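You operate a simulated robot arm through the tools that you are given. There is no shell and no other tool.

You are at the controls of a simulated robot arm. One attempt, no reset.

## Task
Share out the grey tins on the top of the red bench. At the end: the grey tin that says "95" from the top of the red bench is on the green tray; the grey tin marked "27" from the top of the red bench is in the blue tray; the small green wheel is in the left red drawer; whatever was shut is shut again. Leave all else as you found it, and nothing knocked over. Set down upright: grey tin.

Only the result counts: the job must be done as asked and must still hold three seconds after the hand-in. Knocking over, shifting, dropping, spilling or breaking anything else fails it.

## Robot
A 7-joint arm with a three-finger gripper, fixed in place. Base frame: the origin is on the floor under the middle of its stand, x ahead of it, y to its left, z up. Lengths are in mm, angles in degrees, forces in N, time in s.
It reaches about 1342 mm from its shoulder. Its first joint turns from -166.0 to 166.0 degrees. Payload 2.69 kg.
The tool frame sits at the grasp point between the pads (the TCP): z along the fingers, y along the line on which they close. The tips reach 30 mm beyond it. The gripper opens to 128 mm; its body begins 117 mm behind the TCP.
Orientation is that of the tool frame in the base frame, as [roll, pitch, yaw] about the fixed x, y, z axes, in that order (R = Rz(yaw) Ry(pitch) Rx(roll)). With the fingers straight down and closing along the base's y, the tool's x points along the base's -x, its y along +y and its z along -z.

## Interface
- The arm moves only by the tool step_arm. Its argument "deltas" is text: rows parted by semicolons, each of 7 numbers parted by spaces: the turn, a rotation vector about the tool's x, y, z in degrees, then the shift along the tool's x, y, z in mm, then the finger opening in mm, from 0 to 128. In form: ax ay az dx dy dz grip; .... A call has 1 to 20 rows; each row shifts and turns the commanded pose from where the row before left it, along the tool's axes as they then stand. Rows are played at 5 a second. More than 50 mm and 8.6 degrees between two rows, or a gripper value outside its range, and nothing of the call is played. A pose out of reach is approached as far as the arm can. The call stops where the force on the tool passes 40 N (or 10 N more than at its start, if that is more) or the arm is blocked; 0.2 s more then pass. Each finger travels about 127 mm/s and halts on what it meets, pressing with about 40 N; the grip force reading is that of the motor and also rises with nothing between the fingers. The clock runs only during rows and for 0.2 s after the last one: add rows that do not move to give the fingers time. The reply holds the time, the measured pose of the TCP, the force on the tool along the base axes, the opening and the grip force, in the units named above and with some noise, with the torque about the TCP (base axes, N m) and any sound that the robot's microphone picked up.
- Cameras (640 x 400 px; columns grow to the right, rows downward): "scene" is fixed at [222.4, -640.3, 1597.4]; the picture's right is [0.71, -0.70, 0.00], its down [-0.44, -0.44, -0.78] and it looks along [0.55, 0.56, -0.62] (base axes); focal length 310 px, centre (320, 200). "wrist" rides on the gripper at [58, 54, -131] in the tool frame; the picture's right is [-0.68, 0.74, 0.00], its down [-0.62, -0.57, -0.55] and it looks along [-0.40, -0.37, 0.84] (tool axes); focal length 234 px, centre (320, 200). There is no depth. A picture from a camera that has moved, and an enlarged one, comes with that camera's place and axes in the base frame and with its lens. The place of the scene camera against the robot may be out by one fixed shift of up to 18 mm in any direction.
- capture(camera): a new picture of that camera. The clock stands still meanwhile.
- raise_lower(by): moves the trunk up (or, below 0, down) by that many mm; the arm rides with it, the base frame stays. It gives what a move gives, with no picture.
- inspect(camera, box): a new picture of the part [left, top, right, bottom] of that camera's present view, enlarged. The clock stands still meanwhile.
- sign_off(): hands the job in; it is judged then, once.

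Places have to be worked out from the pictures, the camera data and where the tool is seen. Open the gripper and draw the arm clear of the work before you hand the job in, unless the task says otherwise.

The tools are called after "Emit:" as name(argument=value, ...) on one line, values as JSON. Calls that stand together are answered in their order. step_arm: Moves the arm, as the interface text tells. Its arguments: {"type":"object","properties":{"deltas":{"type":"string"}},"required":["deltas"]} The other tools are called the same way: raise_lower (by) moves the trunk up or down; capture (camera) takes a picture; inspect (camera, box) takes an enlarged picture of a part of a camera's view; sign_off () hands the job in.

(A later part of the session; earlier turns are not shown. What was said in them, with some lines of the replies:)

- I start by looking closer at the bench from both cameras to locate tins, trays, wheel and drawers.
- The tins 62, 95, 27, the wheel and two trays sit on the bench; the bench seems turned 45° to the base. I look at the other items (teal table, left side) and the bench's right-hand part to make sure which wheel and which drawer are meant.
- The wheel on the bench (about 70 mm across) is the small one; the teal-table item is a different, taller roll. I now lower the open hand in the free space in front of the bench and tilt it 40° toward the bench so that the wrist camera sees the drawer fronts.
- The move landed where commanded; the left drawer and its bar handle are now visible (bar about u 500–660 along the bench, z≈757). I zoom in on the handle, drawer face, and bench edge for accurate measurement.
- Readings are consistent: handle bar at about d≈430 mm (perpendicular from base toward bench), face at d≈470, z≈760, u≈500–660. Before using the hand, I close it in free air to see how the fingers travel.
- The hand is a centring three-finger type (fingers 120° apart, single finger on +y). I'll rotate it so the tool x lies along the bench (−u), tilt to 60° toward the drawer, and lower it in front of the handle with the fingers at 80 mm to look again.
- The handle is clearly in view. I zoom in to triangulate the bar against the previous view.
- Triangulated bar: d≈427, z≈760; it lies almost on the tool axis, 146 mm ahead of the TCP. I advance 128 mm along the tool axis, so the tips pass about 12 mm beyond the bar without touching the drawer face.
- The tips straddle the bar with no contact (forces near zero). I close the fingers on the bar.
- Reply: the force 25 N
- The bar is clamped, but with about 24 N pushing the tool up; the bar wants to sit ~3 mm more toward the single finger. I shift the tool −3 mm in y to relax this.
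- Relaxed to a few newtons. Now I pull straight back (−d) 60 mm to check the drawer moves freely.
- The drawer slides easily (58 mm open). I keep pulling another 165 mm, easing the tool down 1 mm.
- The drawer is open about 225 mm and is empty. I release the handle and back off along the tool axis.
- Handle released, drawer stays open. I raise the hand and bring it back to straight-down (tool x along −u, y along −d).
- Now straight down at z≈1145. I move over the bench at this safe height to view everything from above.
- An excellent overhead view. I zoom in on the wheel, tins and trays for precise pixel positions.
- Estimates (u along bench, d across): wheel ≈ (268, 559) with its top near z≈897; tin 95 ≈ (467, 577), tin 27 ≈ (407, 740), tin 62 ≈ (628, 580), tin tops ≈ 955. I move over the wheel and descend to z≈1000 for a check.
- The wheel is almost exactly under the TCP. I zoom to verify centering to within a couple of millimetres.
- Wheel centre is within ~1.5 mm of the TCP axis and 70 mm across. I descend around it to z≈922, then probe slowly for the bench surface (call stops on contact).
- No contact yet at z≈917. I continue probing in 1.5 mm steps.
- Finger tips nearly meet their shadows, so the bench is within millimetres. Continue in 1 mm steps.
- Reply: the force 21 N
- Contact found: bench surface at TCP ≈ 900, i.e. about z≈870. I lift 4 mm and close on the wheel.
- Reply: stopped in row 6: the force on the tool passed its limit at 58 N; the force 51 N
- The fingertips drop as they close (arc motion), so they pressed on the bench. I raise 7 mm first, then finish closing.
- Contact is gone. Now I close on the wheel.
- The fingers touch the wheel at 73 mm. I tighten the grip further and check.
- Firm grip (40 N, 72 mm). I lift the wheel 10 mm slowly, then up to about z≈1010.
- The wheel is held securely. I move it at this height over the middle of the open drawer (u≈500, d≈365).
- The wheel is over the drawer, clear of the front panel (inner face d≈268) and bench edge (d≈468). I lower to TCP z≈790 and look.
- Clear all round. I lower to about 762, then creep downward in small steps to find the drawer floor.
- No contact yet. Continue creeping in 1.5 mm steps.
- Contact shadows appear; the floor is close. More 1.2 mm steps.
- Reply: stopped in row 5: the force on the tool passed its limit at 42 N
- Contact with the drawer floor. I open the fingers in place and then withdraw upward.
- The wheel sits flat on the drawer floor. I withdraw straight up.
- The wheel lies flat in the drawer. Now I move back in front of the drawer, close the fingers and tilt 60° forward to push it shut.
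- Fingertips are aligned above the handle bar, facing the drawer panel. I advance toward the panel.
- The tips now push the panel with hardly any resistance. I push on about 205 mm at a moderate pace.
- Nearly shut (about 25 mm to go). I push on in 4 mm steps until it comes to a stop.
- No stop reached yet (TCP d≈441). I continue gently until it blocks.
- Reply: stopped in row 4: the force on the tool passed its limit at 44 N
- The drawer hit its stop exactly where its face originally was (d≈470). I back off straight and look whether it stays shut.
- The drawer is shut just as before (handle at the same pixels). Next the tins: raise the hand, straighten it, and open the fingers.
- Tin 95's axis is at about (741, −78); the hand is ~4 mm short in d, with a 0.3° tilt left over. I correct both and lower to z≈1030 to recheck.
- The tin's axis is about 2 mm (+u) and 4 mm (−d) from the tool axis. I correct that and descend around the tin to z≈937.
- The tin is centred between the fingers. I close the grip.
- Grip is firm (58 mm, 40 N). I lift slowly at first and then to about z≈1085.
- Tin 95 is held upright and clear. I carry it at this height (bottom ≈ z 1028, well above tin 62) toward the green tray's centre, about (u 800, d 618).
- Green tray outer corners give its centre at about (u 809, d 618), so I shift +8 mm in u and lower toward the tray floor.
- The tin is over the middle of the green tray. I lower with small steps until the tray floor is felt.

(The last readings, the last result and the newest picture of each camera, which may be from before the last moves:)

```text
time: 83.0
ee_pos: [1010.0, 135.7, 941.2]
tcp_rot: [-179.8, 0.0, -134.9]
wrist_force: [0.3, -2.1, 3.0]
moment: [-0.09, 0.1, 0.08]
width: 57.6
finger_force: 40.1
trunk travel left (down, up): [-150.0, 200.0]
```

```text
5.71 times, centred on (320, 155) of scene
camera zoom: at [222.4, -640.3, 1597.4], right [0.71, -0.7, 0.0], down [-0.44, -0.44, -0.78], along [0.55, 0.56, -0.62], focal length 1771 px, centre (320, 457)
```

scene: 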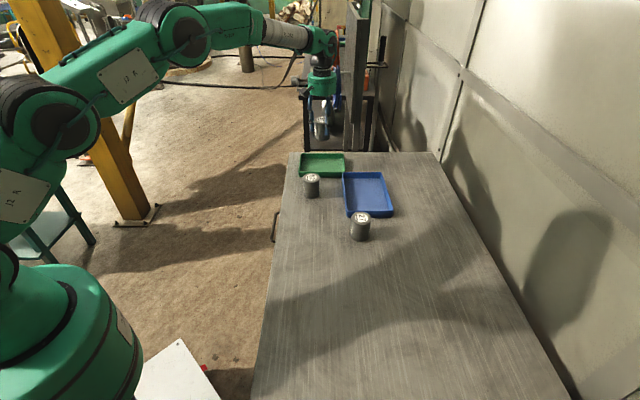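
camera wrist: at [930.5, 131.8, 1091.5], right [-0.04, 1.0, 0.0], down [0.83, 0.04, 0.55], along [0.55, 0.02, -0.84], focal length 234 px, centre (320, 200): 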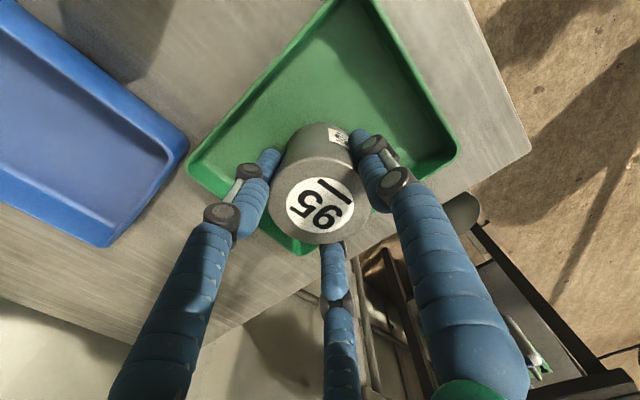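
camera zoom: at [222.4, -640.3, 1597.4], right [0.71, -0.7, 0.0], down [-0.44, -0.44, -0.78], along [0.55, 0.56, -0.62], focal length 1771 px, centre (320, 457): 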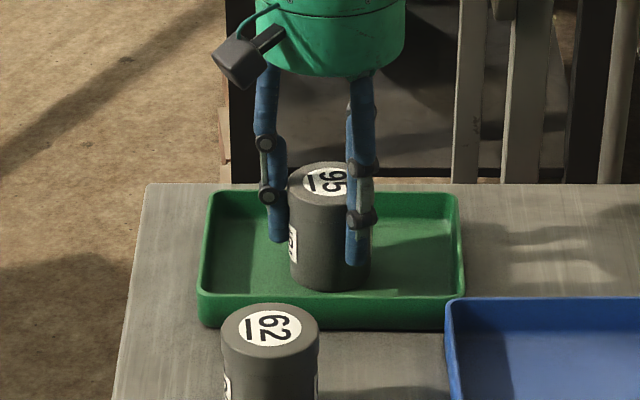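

The vertical force changed sign (+3 N): the tin has touched the tray floor. I open the fingers gently.

Emit:
step_arm(deltas="0 0 0 0 0 0.3 50; 0 0 0 0 0 0 60; 0 0 0 0 0 0 66; 0 0 0 0 0 0 74; 0 0 0 0 0 0 84; 0 0 0 0 0 0 90; 0 0 0 0 0 0 90")

Emit:
capture(camera="wrist")

Emit:
inspect(camera="scene", box=[290, 120, 350, 190])

```text
time: 84.6
ee_pos: [1009.9, 136.2, 942.0]
tcp_rot: [-180.0, -0.2, -134.9]
wrist_force: [0.1, 0.7, 0.6]
moment: [0.0, 0.01, 0.01]
width: 90.0
finger_force: 0.0
trunk travel left (down, up): [-150.0, 200.0]
```

```text
taken
camera wrist: at [930.1, 131.9, 1072.3], right [-0.04, 1.0, 0.0], down [0.83, 0.04, 0.55], along [0.55, 0.02, -0.84], focal length 234 px, centre (320, 200)
```

wrist: 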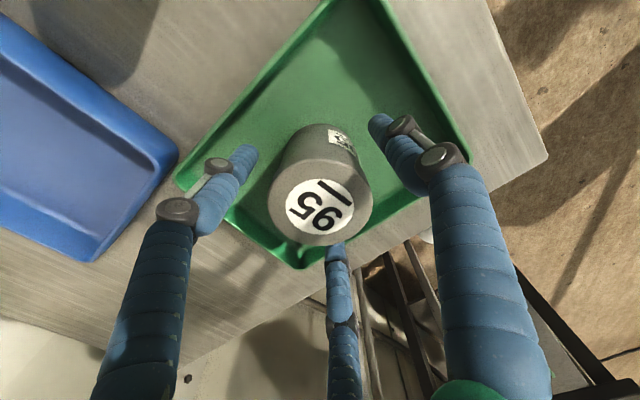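

```text
5.71 times, centred on (320, 155) of scene
camera zoom: at [222.4, -640.3, 1597.4], right [0.71, -0.7, 0.0], down [-0.44, -0.44, -0.78], along [0.55, 0.56, -0.62], focal length 1771 px, centre (320, 457)
```

zoom: 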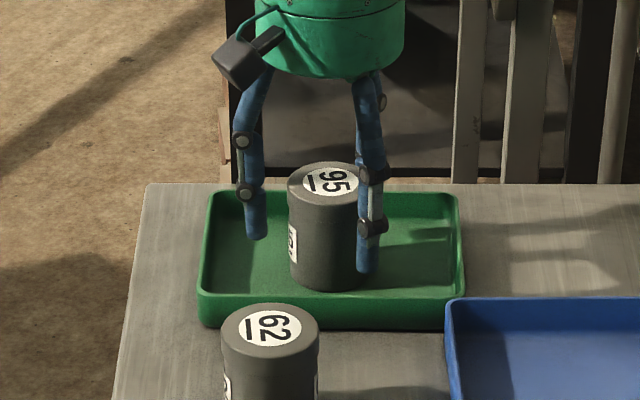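

Tin 95 stands upright in the green tray. I withdraw straight up.

Emit:
step_arm(deltas="0 0 0 0 0 -5 90; 0 0 0 0 0 -15 90; 0 0 0 0 0 -30 90; 0 0 0 0 0 -40 90; 0 0 0 0 0 -40 90; 0 0 0 0 0 -40 90; 0 0 0 0 0 -33 90; 0 0 0 0 0 0 90")

Emit:
capture(camera="wrist")

```text
time: 86.4
ee_pos: [1007.6, 134.3, 1145.4]
tcp_rot: [-179.9, 0.0, -134.9]
wrist_force: [-0.6, 0.4, 0.5]
moment: [0.06, -0.05, 0.0]
width: 90.0
finger_force: 0.0
trunk travel left (down, up): [-150.0, 200.0]
```

```text
taken
camera wrist: at [929.2, 131.3, 1276.0], right [-0.04, 1.0, 0.0], down [0.84, 0.04, 0.55], along [0.55, 0.02, -0.84], focal length 234 px, centre (320, 200)
```

wrist: 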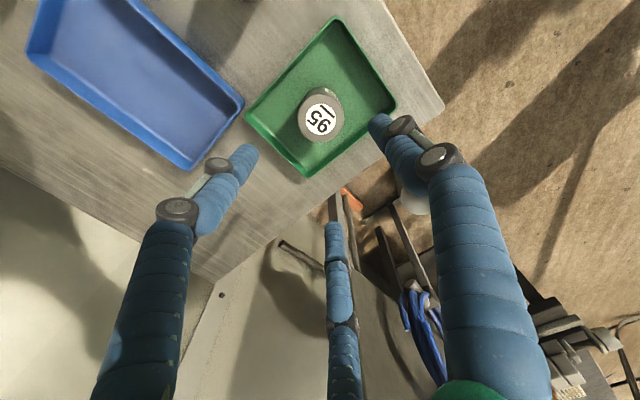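

Tin 95 is well placed. Now I move at this height over to tin 27 (u≈407, d≈740).

Emit:
step_arm(deltas="0 0 0 40 -12.25 0 100; 0 0 0 40 -12.25 0 100; 0 0 0 40 -12.25 0 100; 0 0 0 40 -12.25 0 100; 0 0 0 40 -12.25 0 100; 0 0 0 40 -12.25 0 100; 0 0 0 40 -12.25 0 100; 0 0 0 40 -12.25 0 100; 0 0 0 40 -12.25 0 100; 0 0 0 40 -12.25 0 100; 0 0 0 0 0 0 100; 0 0 0 0 0 0 100")

Emit:
capture(camera="wrist")

Emit:
inspect(camera="wrist", box=[200, 70, 440, 220])

```text
time: 89.0
ee_pos: [811.5, -233.2, 1141.7]
tcp_rot: [-179.9, 0.0, -134.8]
wrist_force: [-0.3, -1.5, 0.4]
moment: [-0.04, 0.0, 0.0]
width: 100.0
finger_force: 0.0
trunk travel left (down, up): [-150.0, 200.0]
```

```text
taken
camera wrist: at [733.1, -236.2, 1274.0], right [-0.04, 1.0, 0.0], down [0.83, 0.04, 0.55], along [0.55, 0.02, -0.84], focal length 234 px, centre (320, 200)
```

wrist: 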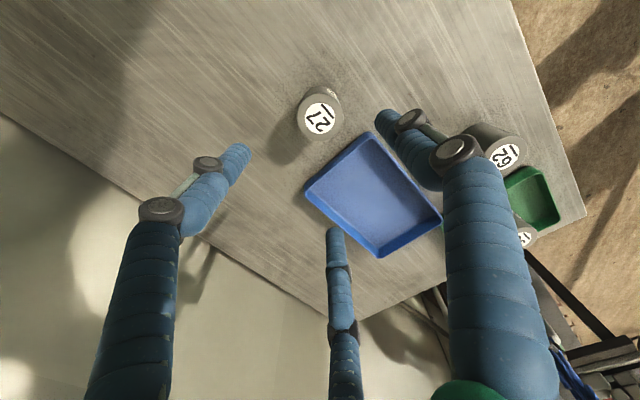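

```text
2.67 times, centred on (320, 145) of wrist
camera zoom: at [733.1, -236.2, 1274.0], right [-0.04, 1.0, 0.0], down [0.83, 0.04, 0.55], along [0.55, 0.02, -0.84], focal length 624 px, centre (320, 347)
```

zoom: 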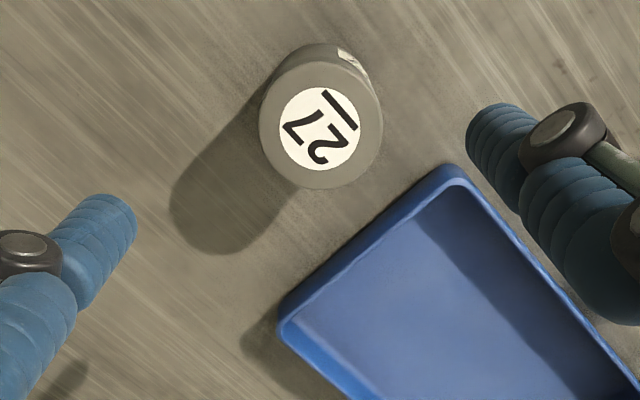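

Tin 27 is almost exactly under the tool axis. I make a small correction, narrow to 90 mm (to stay clear of the blue tray) and lower to z≈1030 to recheck.

Emit:
step_arm(deltas="0 0 0 0.6 1.5 0 90; 0 0 0 0 0 40 90; 0 0 0 0 0 40 90; 0 0 0 0 0 32 90; 0 0 0 0 0 0 90; 0 0 0 0 0 0 90")

Emit:
inspect(camera="wrist", box=[200, 70, 440, 220])

```text
time: 90.4
ee_pos: [810.0, -232.6, 1032.3]
tcp_rot: [-179.9, -0.2, -134.9]
wrist_force: [0.8, 0.5, 0.5]
moment: [0.05, -0.01, 0.03]
width: 90.1
finger_force: 0.0
trunk travel left (down, up): [-150.0, 200.0]
```

```text
2.67 times, centred on (320, 145) of wrist
camera zoom: at [730.5, -236.5, 1164.5], right [-0.04, 1.0, 0.0], down [0.83, 0.04, 0.55], along [0.55, 0.02, -0.84], focal length 624 px, centre (320, 347)
```

zoom: 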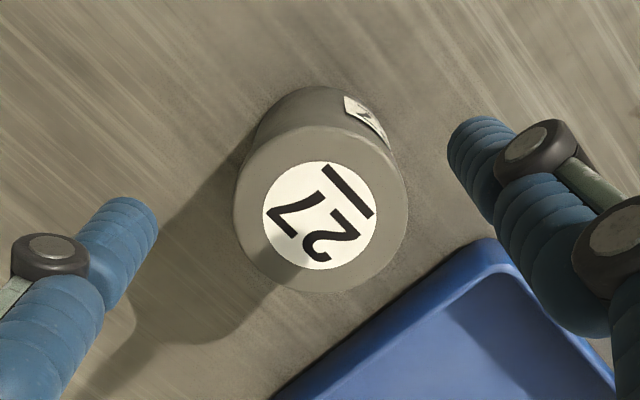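

Well centred. I descend around the tin to z≈937 and look.

Emit:
step_arm(deltas="0 0 0 0 0 25 90; 0 0 0 0 0 25 90; 0 0 0 0 0 25 90; 0 0 0 0 0 19 90; 0 0 0 0 0 0 90")

Emit:
capture(camera="wrist")

Emit:
inspect(camera="scene", box=[310, 150, 430, 250])

```text
time: 91.6
ee_pos: [812.8, -233.4, 935.5]
tcp_rot: [-179.9, -0.1, -134.9]
wrist_force: [-0.1, -0.1, -0.3]
moment: [0.02, 0.01, -0.01]
width: 90.0
finger_force: 0.0
trunk travel left (down, up): [-150.0, 200.0]
```

```text
taken
camera wrist: at [732.9, -237.4, 1068.3], right [-0.04, 1.0, 0.0], down [0.84, 0.04, 0.55], along [0.55, 0.02, -0.84], focal length 234 px, centre (320, 200)
```

wrist: 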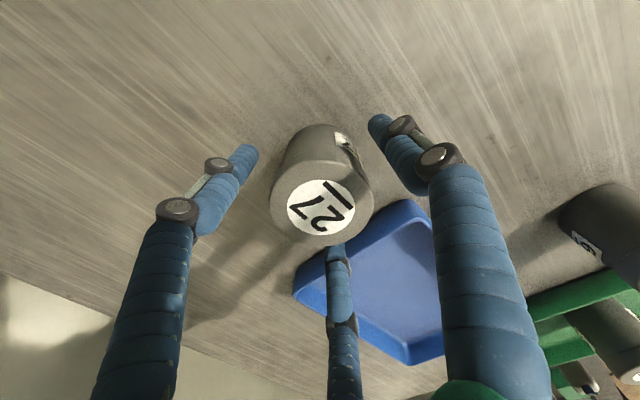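

```text
4.00 times, centred on (370, 200) of scene
camera zoom: at [222.4, -640.3, 1597.4], right [0.71, -0.7, 0.0], down [-0.44, -0.44, -0.78], along [0.55, 0.56, -0.62], focal length 1240 px, centre (120, 200)
```

zoom: 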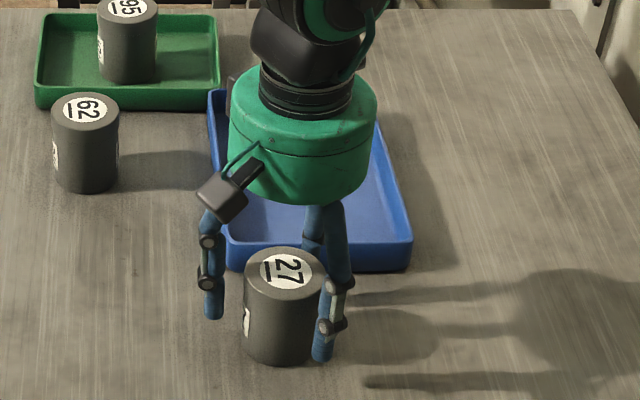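

The tin is centred and the fingers clear the tray. I close the grip.

Emit:
step_arm(deltas="0 0 0 0 0 0 80; 0 0 0 0 0 0 70; 0 0 0 0 0 0 62; 0 0 0 0 0 0 54; 0 0 0 0 0 0 45; 0 0 0 0 0 0 35; 0 0 0 0 0 0 35")

Emit:
capture(camera="wrist")

```text
time: 93.2
ee_pos: [811.2, -233.9, 937.2]
tcp_rot: [-179.9, -0.1, -135.0]
wrist_force: [0.6, 0.7, 1.7]
moment: [0.03, -0.02, 0.05]
width: 57.9
finger_force: 39.7
trunk travel left (down, up): [-150.0, 200.0]
```

```text
taken
camera wrist: at [732.7, -237.2, 1069.0], right [-0.04, 1.0, 0.0], down [0.83, 0.04, 0.55], along [0.55, 0.02, -0.84], focal length 234 px, centre (320, 200)
```

wrist: 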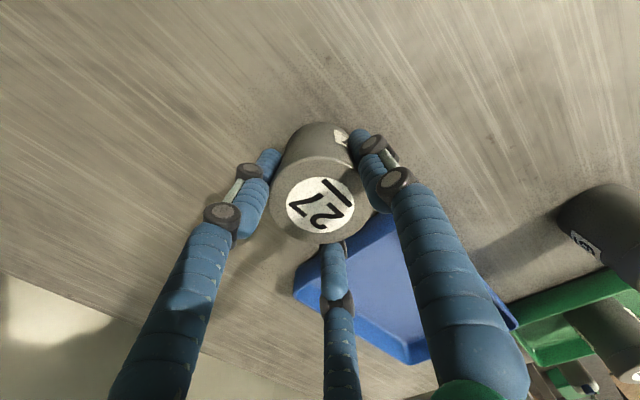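

Firm grip on tin 27. I lift it about 110 mm and carry it over the blue tray's centre (u≈604, d≈774).

Emit:
step_arm(deltas="0 0 0 0 0 -3 35; 0 0 0 0 0 -7 35; 0 0 0 0 0 -20 35; 0 0 0 0 0 -30 35; 0 0 0 0 0 -30 35; 0 0 0 0 0 -20 35; 0 0 0 -15 -2.5 0 35; 0 0 0 -30 -5 0 35; 0 0 0 -35 -6 0 35; 0 0 0 -35 -6 0 35; 0 0 0 -35 -6 0 35; 0 0 0 -30 -5.5 0 35; 0 0 0 -16 -3 0 35; 0 0 0 0 0 0 35")

Emit:
capture(camera="wrist")

Emit:
capture(camera="scene")

```text
time: 96.2
ee_pos: [974.8, -118.4, 1048.7]
tcp_rot: [-179.8, -0.2, -134.8]
wrist_force: [0.7, 0.5, -3.2]
moment: [-0.03, -0.03, 0.01]
width: 58.1
finger_force: 39.8
trunk travel left (down, up): [-150.0, 200.0]
```

```text
taken
camera wrist: at [896.0, -122.4, 1179.6], right [-0.04, 1.0, 0.0], down [0.84, 0.04, 0.55], along [0.55, 0.02, -0.84], focal length 234 px, centre (320, 200)
```

wrist: 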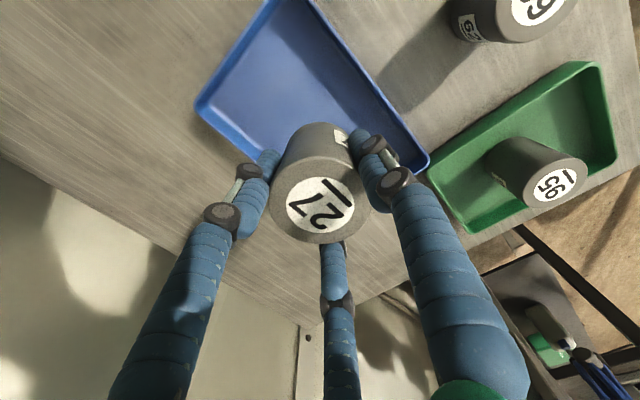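

```text
taken
```

scene: 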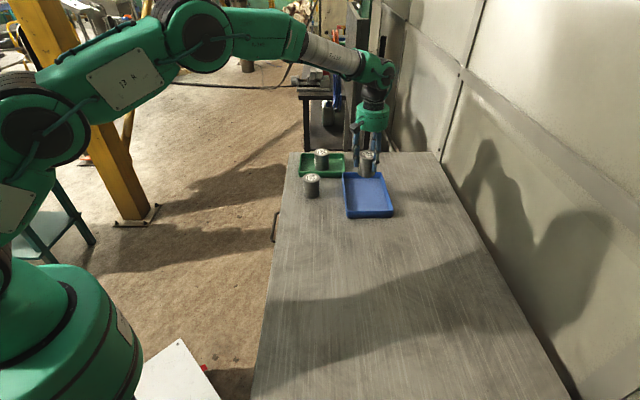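

The tin is near the centre of the blue tray (centre ≈ u 611, d 779). I trim by 4 mm each and lower to just above the floor.

Emit:
step_arm(deltas="0 0 0 -4 -4 0 35; 0 0 0 0 0 25 35; 0 0 0 0 0 30 35; 0 0 0 0 0 25 35; 0 0 0 0 0 12 35; 0 0 0 0 0 5 35; 0 0 0 0 0 0 35")

Emit:
capture(camera="wrist")

Emit:
inspect(camera="scene", box=[290, 120, 430, 230])

```text
time: 97.8
ee_pos: [979.9, -118.2, 951.1]
tcp_rot: [-179.9, -0.2, -134.9]
wrist_force: [-0.7, 0.4, -3.4]
moment: [-0.01, -0.02, -0.01]
width: 57.8
finger_force: 40.0
trunk travel left (down, up): [-150.0, 200.0]
```

```text
taken
camera wrist: at [901.2, -122.1, 1082.0], right [-0.04, 1.0, 0.0], down [0.83, 0.04, 0.55], along [0.55, 0.02, -0.84], focal length 234 px, centre (320, 200)
```

wrist: 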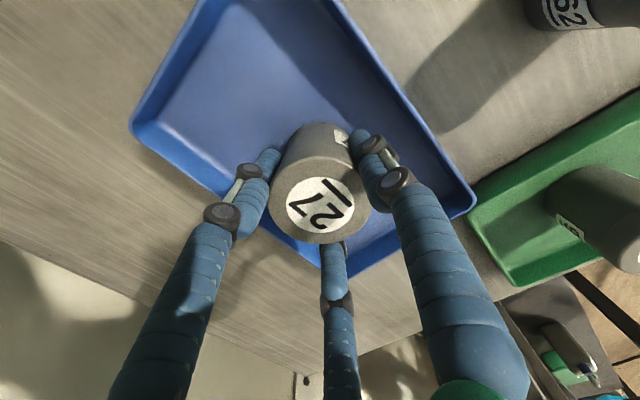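

```text
3.64 times, centred on (360, 175) of scene
camera zoom: at [222.4, -640.3, 1597.4], right [0.71, -0.7, 0.0], down [-0.44, -0.44, -0.78], along [0.55, 0.56, -0.62], focal length 1127 px, centre (174, 291)
```

zoom: 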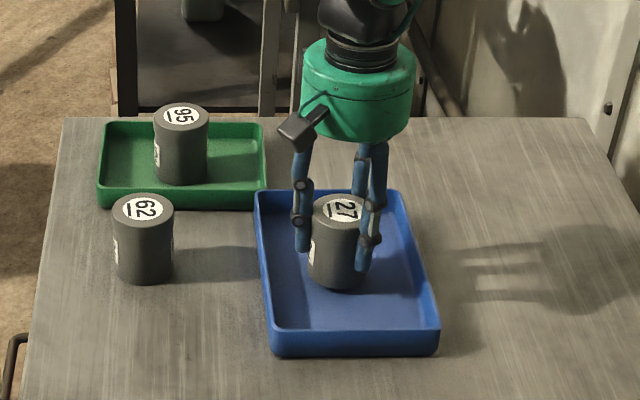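

Well inside the blue tray. I continue with small steps until contact.

Emit:
step_arm(deltas="0 0 0 0 0 3 35; 0 0 0 0 0 2 35; 0 0 0 0 0 1 35; 0 0 0 0 0 1 35; 0 0 0 0 0 0 35")

```text
time: 99.0
ee_pos: [980.8, -118.4, 943.9]
tcp_rot: [-179.8, -0.1, -135.0]
wrist_force: [-0.3, -0.7, -2.7]
moment: [0.0, -0.01, -0.01]
width: 57.9
finger_force: 39.9
trunk travel left (down, up): [-150.0, 200.0]
```

Emit:
step_arm(deltas="0 0 0 0 0 1 35; 0 0 0 0 0 1 35; 0 0 0 0 0 0 35")

```text
time: 99.8
ee_pos: [979.3, -119.5, 942.1]
tcp_rot: [-179.8, -0.1, -134.9]
wrist_force: [1.2, 0.0, -2.6]
moment: [-0.01, -0.02, 0.0]
width: 57.7
finger_force: 40.1
trunk travel left (down, up): [-150.0, 200.0]
```

Emit:
step_arm(deltas="0 0 0 0 0 0.8 35; 0 0 0 0 0 0.8 35; 0 0 0 0 0 0 35")

```text
time: 100.6
ee_pos: [980.0, -118.9, 940.9]
tcp_rot: [-179.8, -0.1, -134.9]
wrist_force: [-2.3, -1.9, 5.9]
moment: [-0.02, 0.2, 0.03]
width: 58.0
finger_force: 39.9
trunk travel left (down, up): [-150.0, 200.0]
```

Contact with the tray floor is felt (+6 N). I open the fingers gently.

Emit:
step_arm(deltas="0 0 0 0 0 0 50; 0 0 0 0 0 0 60; 0 0 0 0 0 0 66; 0 0 0 0 0 0 74; 0 0 0 0 0 0 84; 0 0 0 0 0 0 90; 0 0 0 0 0 0 90")

Emit:
capture(camera="wrist")

Emit:
inspect(camera="scene", box=[290, 120, 430, 230])

```text
time: 102.2
ee_pos: [979.5, -118.4, 940.8]
tcp_rot: [-180.0, -0.1, -134.8]
wrist_force: [0.0, -0.4, 0.5]
moment: [0.0, -0.01, 0.0]
width: 90.1
finger_force: 0.0
trunk travel left (down, up): [-150.0, 200.0]
```

```text
taken
camera wrist: at [900.6, -122.3, 1072.0], right [-0.04, 1.0, 0.0], down [0.83, 0.04, 0.55], along [0.55, 0.02, -0.84], focal length 234 px, centre (320, 200)
```

wrist: 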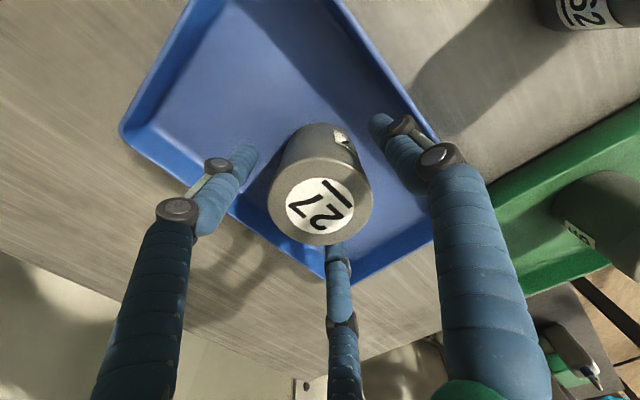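

```text
3.64 times, centred on (360, 175) of scene
camera zoom: at [222.4, -640.3, 1597.4], right [0.71, -0.7, 0.0], down [-0.44, -0.44, -0.78], along [0.55, 0.56, -0.62], focal length 1127 px, centre (174, 291)
```

zoom: 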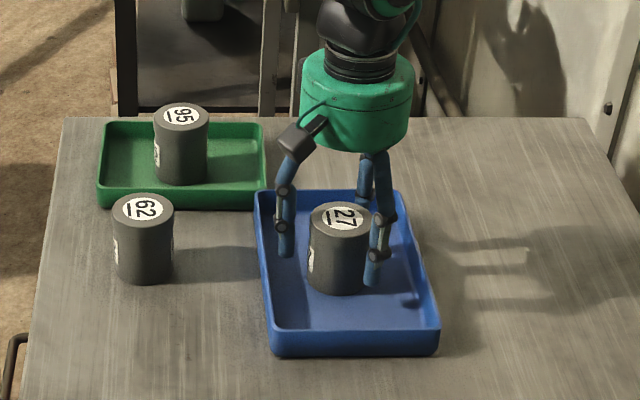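

Tin 27 stands upright in the blue tray. I withdraw straight up and then draw the arm back clear of the bench.

Emit:
step_arm(deltas="0 0 0 0 0 -5 90; 0 0 0 0 0 -15 90; 0 0 0 0 0 -30 90; 0 0 0 0 0 -40 90; 0 0 0 0 0 -40 90; 0 0 0 0 0 -40 90; 0 0 0 0 0 -34 90; 0 0 0 0 0 0 110")

Emit:
capture(camera="wrist")

```text
time: 104.0
ee_pos: [980.2, -118.7, 1145.3]
tcp_rot: [-179.9, -0.2, -134.9]
wrist_force: [0.4, 0.0, 0.2]
moment: [-0.01, -0.01, 0.0]
width: 109.6
finger_force: 0.0
trunk travel left (down, up): [-150.0, 200.0]
```

```text
taken
camera wrist: at [900.7, -122.2, 1276.8], right [-0.04, 1.0, 0.0], down [0.83, 0.04, 0.55], along [0.55, 0.02, -0.84], focal length 234 px, centre (320, 200)
```

wrist: 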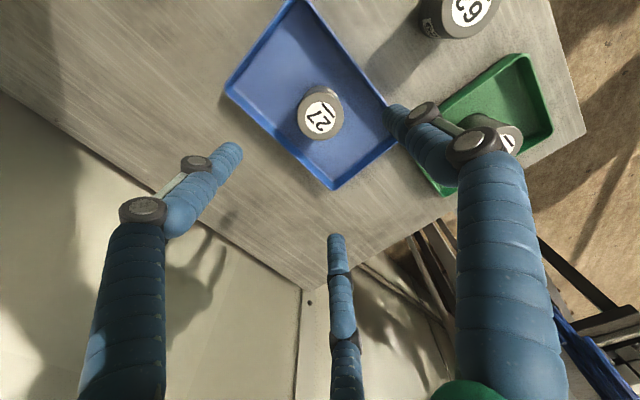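

Emit:
step_arm(deltas="0 0 0 0 40 0 110; 0 0 0 0 40 0 110; 0 0 0 0 40 0 110; 0 0 0 0 40 0 110; 0 0 0 0 40 0 110; 0 0 0 0 40 0 110; 0 0 0 0 40 0 110; 0 0 0 0 40 0 110; 0 0 0 0 40 0 110; 0 0 0 0 40 0 110; 0 0 0 0 40 0 110; 0 0 0 0 40 0 110; 0 0 0 0 0 0 110; 0 0 0 0 0 0 110")

Emit:
capture(camera="wrist")

Emit:
capture(camera="scene")

Emit:
inspect(camera="scene", box=[240, 140, 440, 300])

```text
time: 107.0
ee_pos: [641.5, 220.2, 1144.6]
tcp_rot: [-179.9, 0.0, -135.0]
wrist_force: [0.1, -0.2, 0.5]
moment: [-0.03, 0.02, 0.02]
width: 109.8
finger_force: 0.0
trunk travel left (down, up): [-150.0, 200.0]
```

```text
taken
camera wrist: at [562.2, 217.7, 1276.0], right [-0.04, 1.0, 0.0], down [0.84, 0.04, 0.55], along [0.55, 0.02, -0.84], focal length 234 px, centre (320, 200)
```

wrist: 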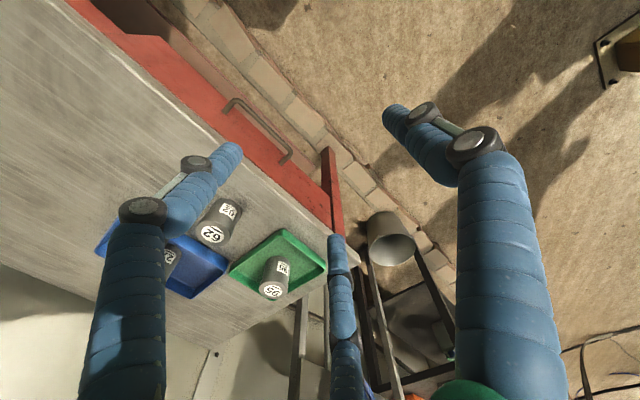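

```text
taken
```

scene: 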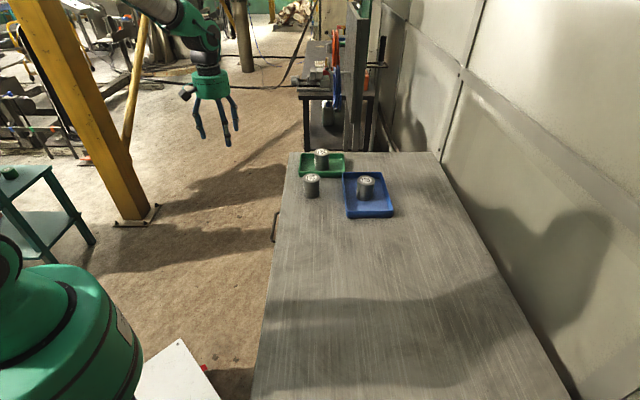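

```text
2.50 times, centred on (340, 220) of scene
camera zoom: at [222.4, -640.3, 1597.4], right [0.71, -0.7, 0.0], down [-0.44, -0.44, -0.78], along [0.55, 0.56, -0.62], focal length 775 px, centre (270, 150)
```

zoom: 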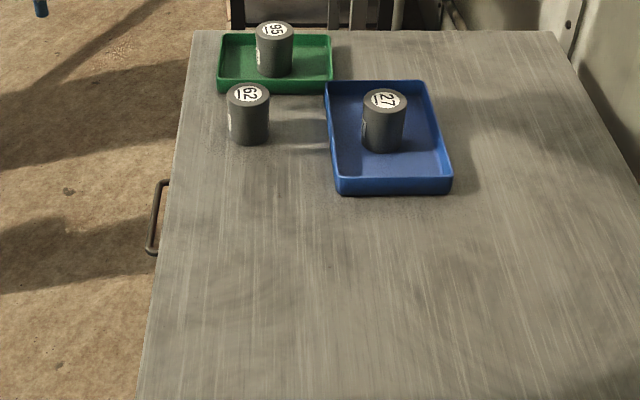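

Everything looks right. One last zoom to compare the drawer front with its neighbours and make sure it is fully shut.

Emit:
inspect(camera="wrist", box=[60, 0, 380, 240])

Emit:
inspect(camera="scene", box=[250, 180, 320, 260])

```text
1.67 times, centred on (220, 120) of wrist
camera zoom: at [562.2, 217.7, 1276.0], right [-0.04, 1.0, 0.0], down [0.84, 0.04, 0.55], along [0.55, 0.02, -0.84], focal length 390 px, centre (487, 333)
```

zoom: 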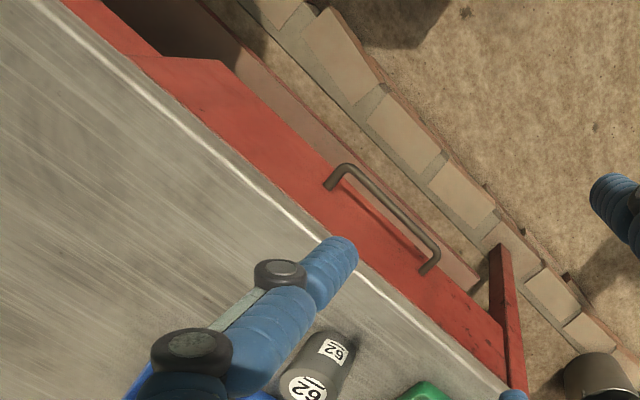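

```text
5.00 times, centred on (285, 220) of scene
camera zoom: at [222.4, -640.3, 1597.4], right [0.71, -0.7, 0.0], down [-0.44, -0.44, -0.78], along [0.55, 0.56, -0.62], focal length 1550 px, centre (495, 100)
```

zoom: 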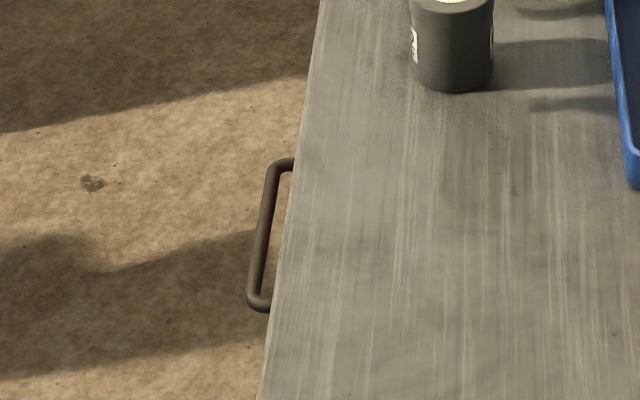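

Tin 95 is on the green tray and tin 27 is in the blue tray, both upright. The wheel is in the left drawer, the drawer is shut with its handle where it started, tin 62 is untouched, and the open hand is clear. I hand the job in.

Emit:
sign_off()

```text
The job is handed in.
```

The job is done and handed in; I don't have the judge's result.

- **Tin "95":** it stands upright near the middle of the green tray.
- **Tin "27":** it stands upright near the middle of the blue tray.
- **Green wheel:** I took the one on the bench top as the small green wheel. It lies flat in the left red drawer, taking left as seen from the front of the bench.
- **Drawer:** I pushed it back until it met its stop. Its handle appears at the same place in the scene camera as at the start.
- **Everything else:** the last pictures show tin "62" and both trays unmoved, and nothing knocked over.

The gripper is open and the arm is drawn back clear of the bench.
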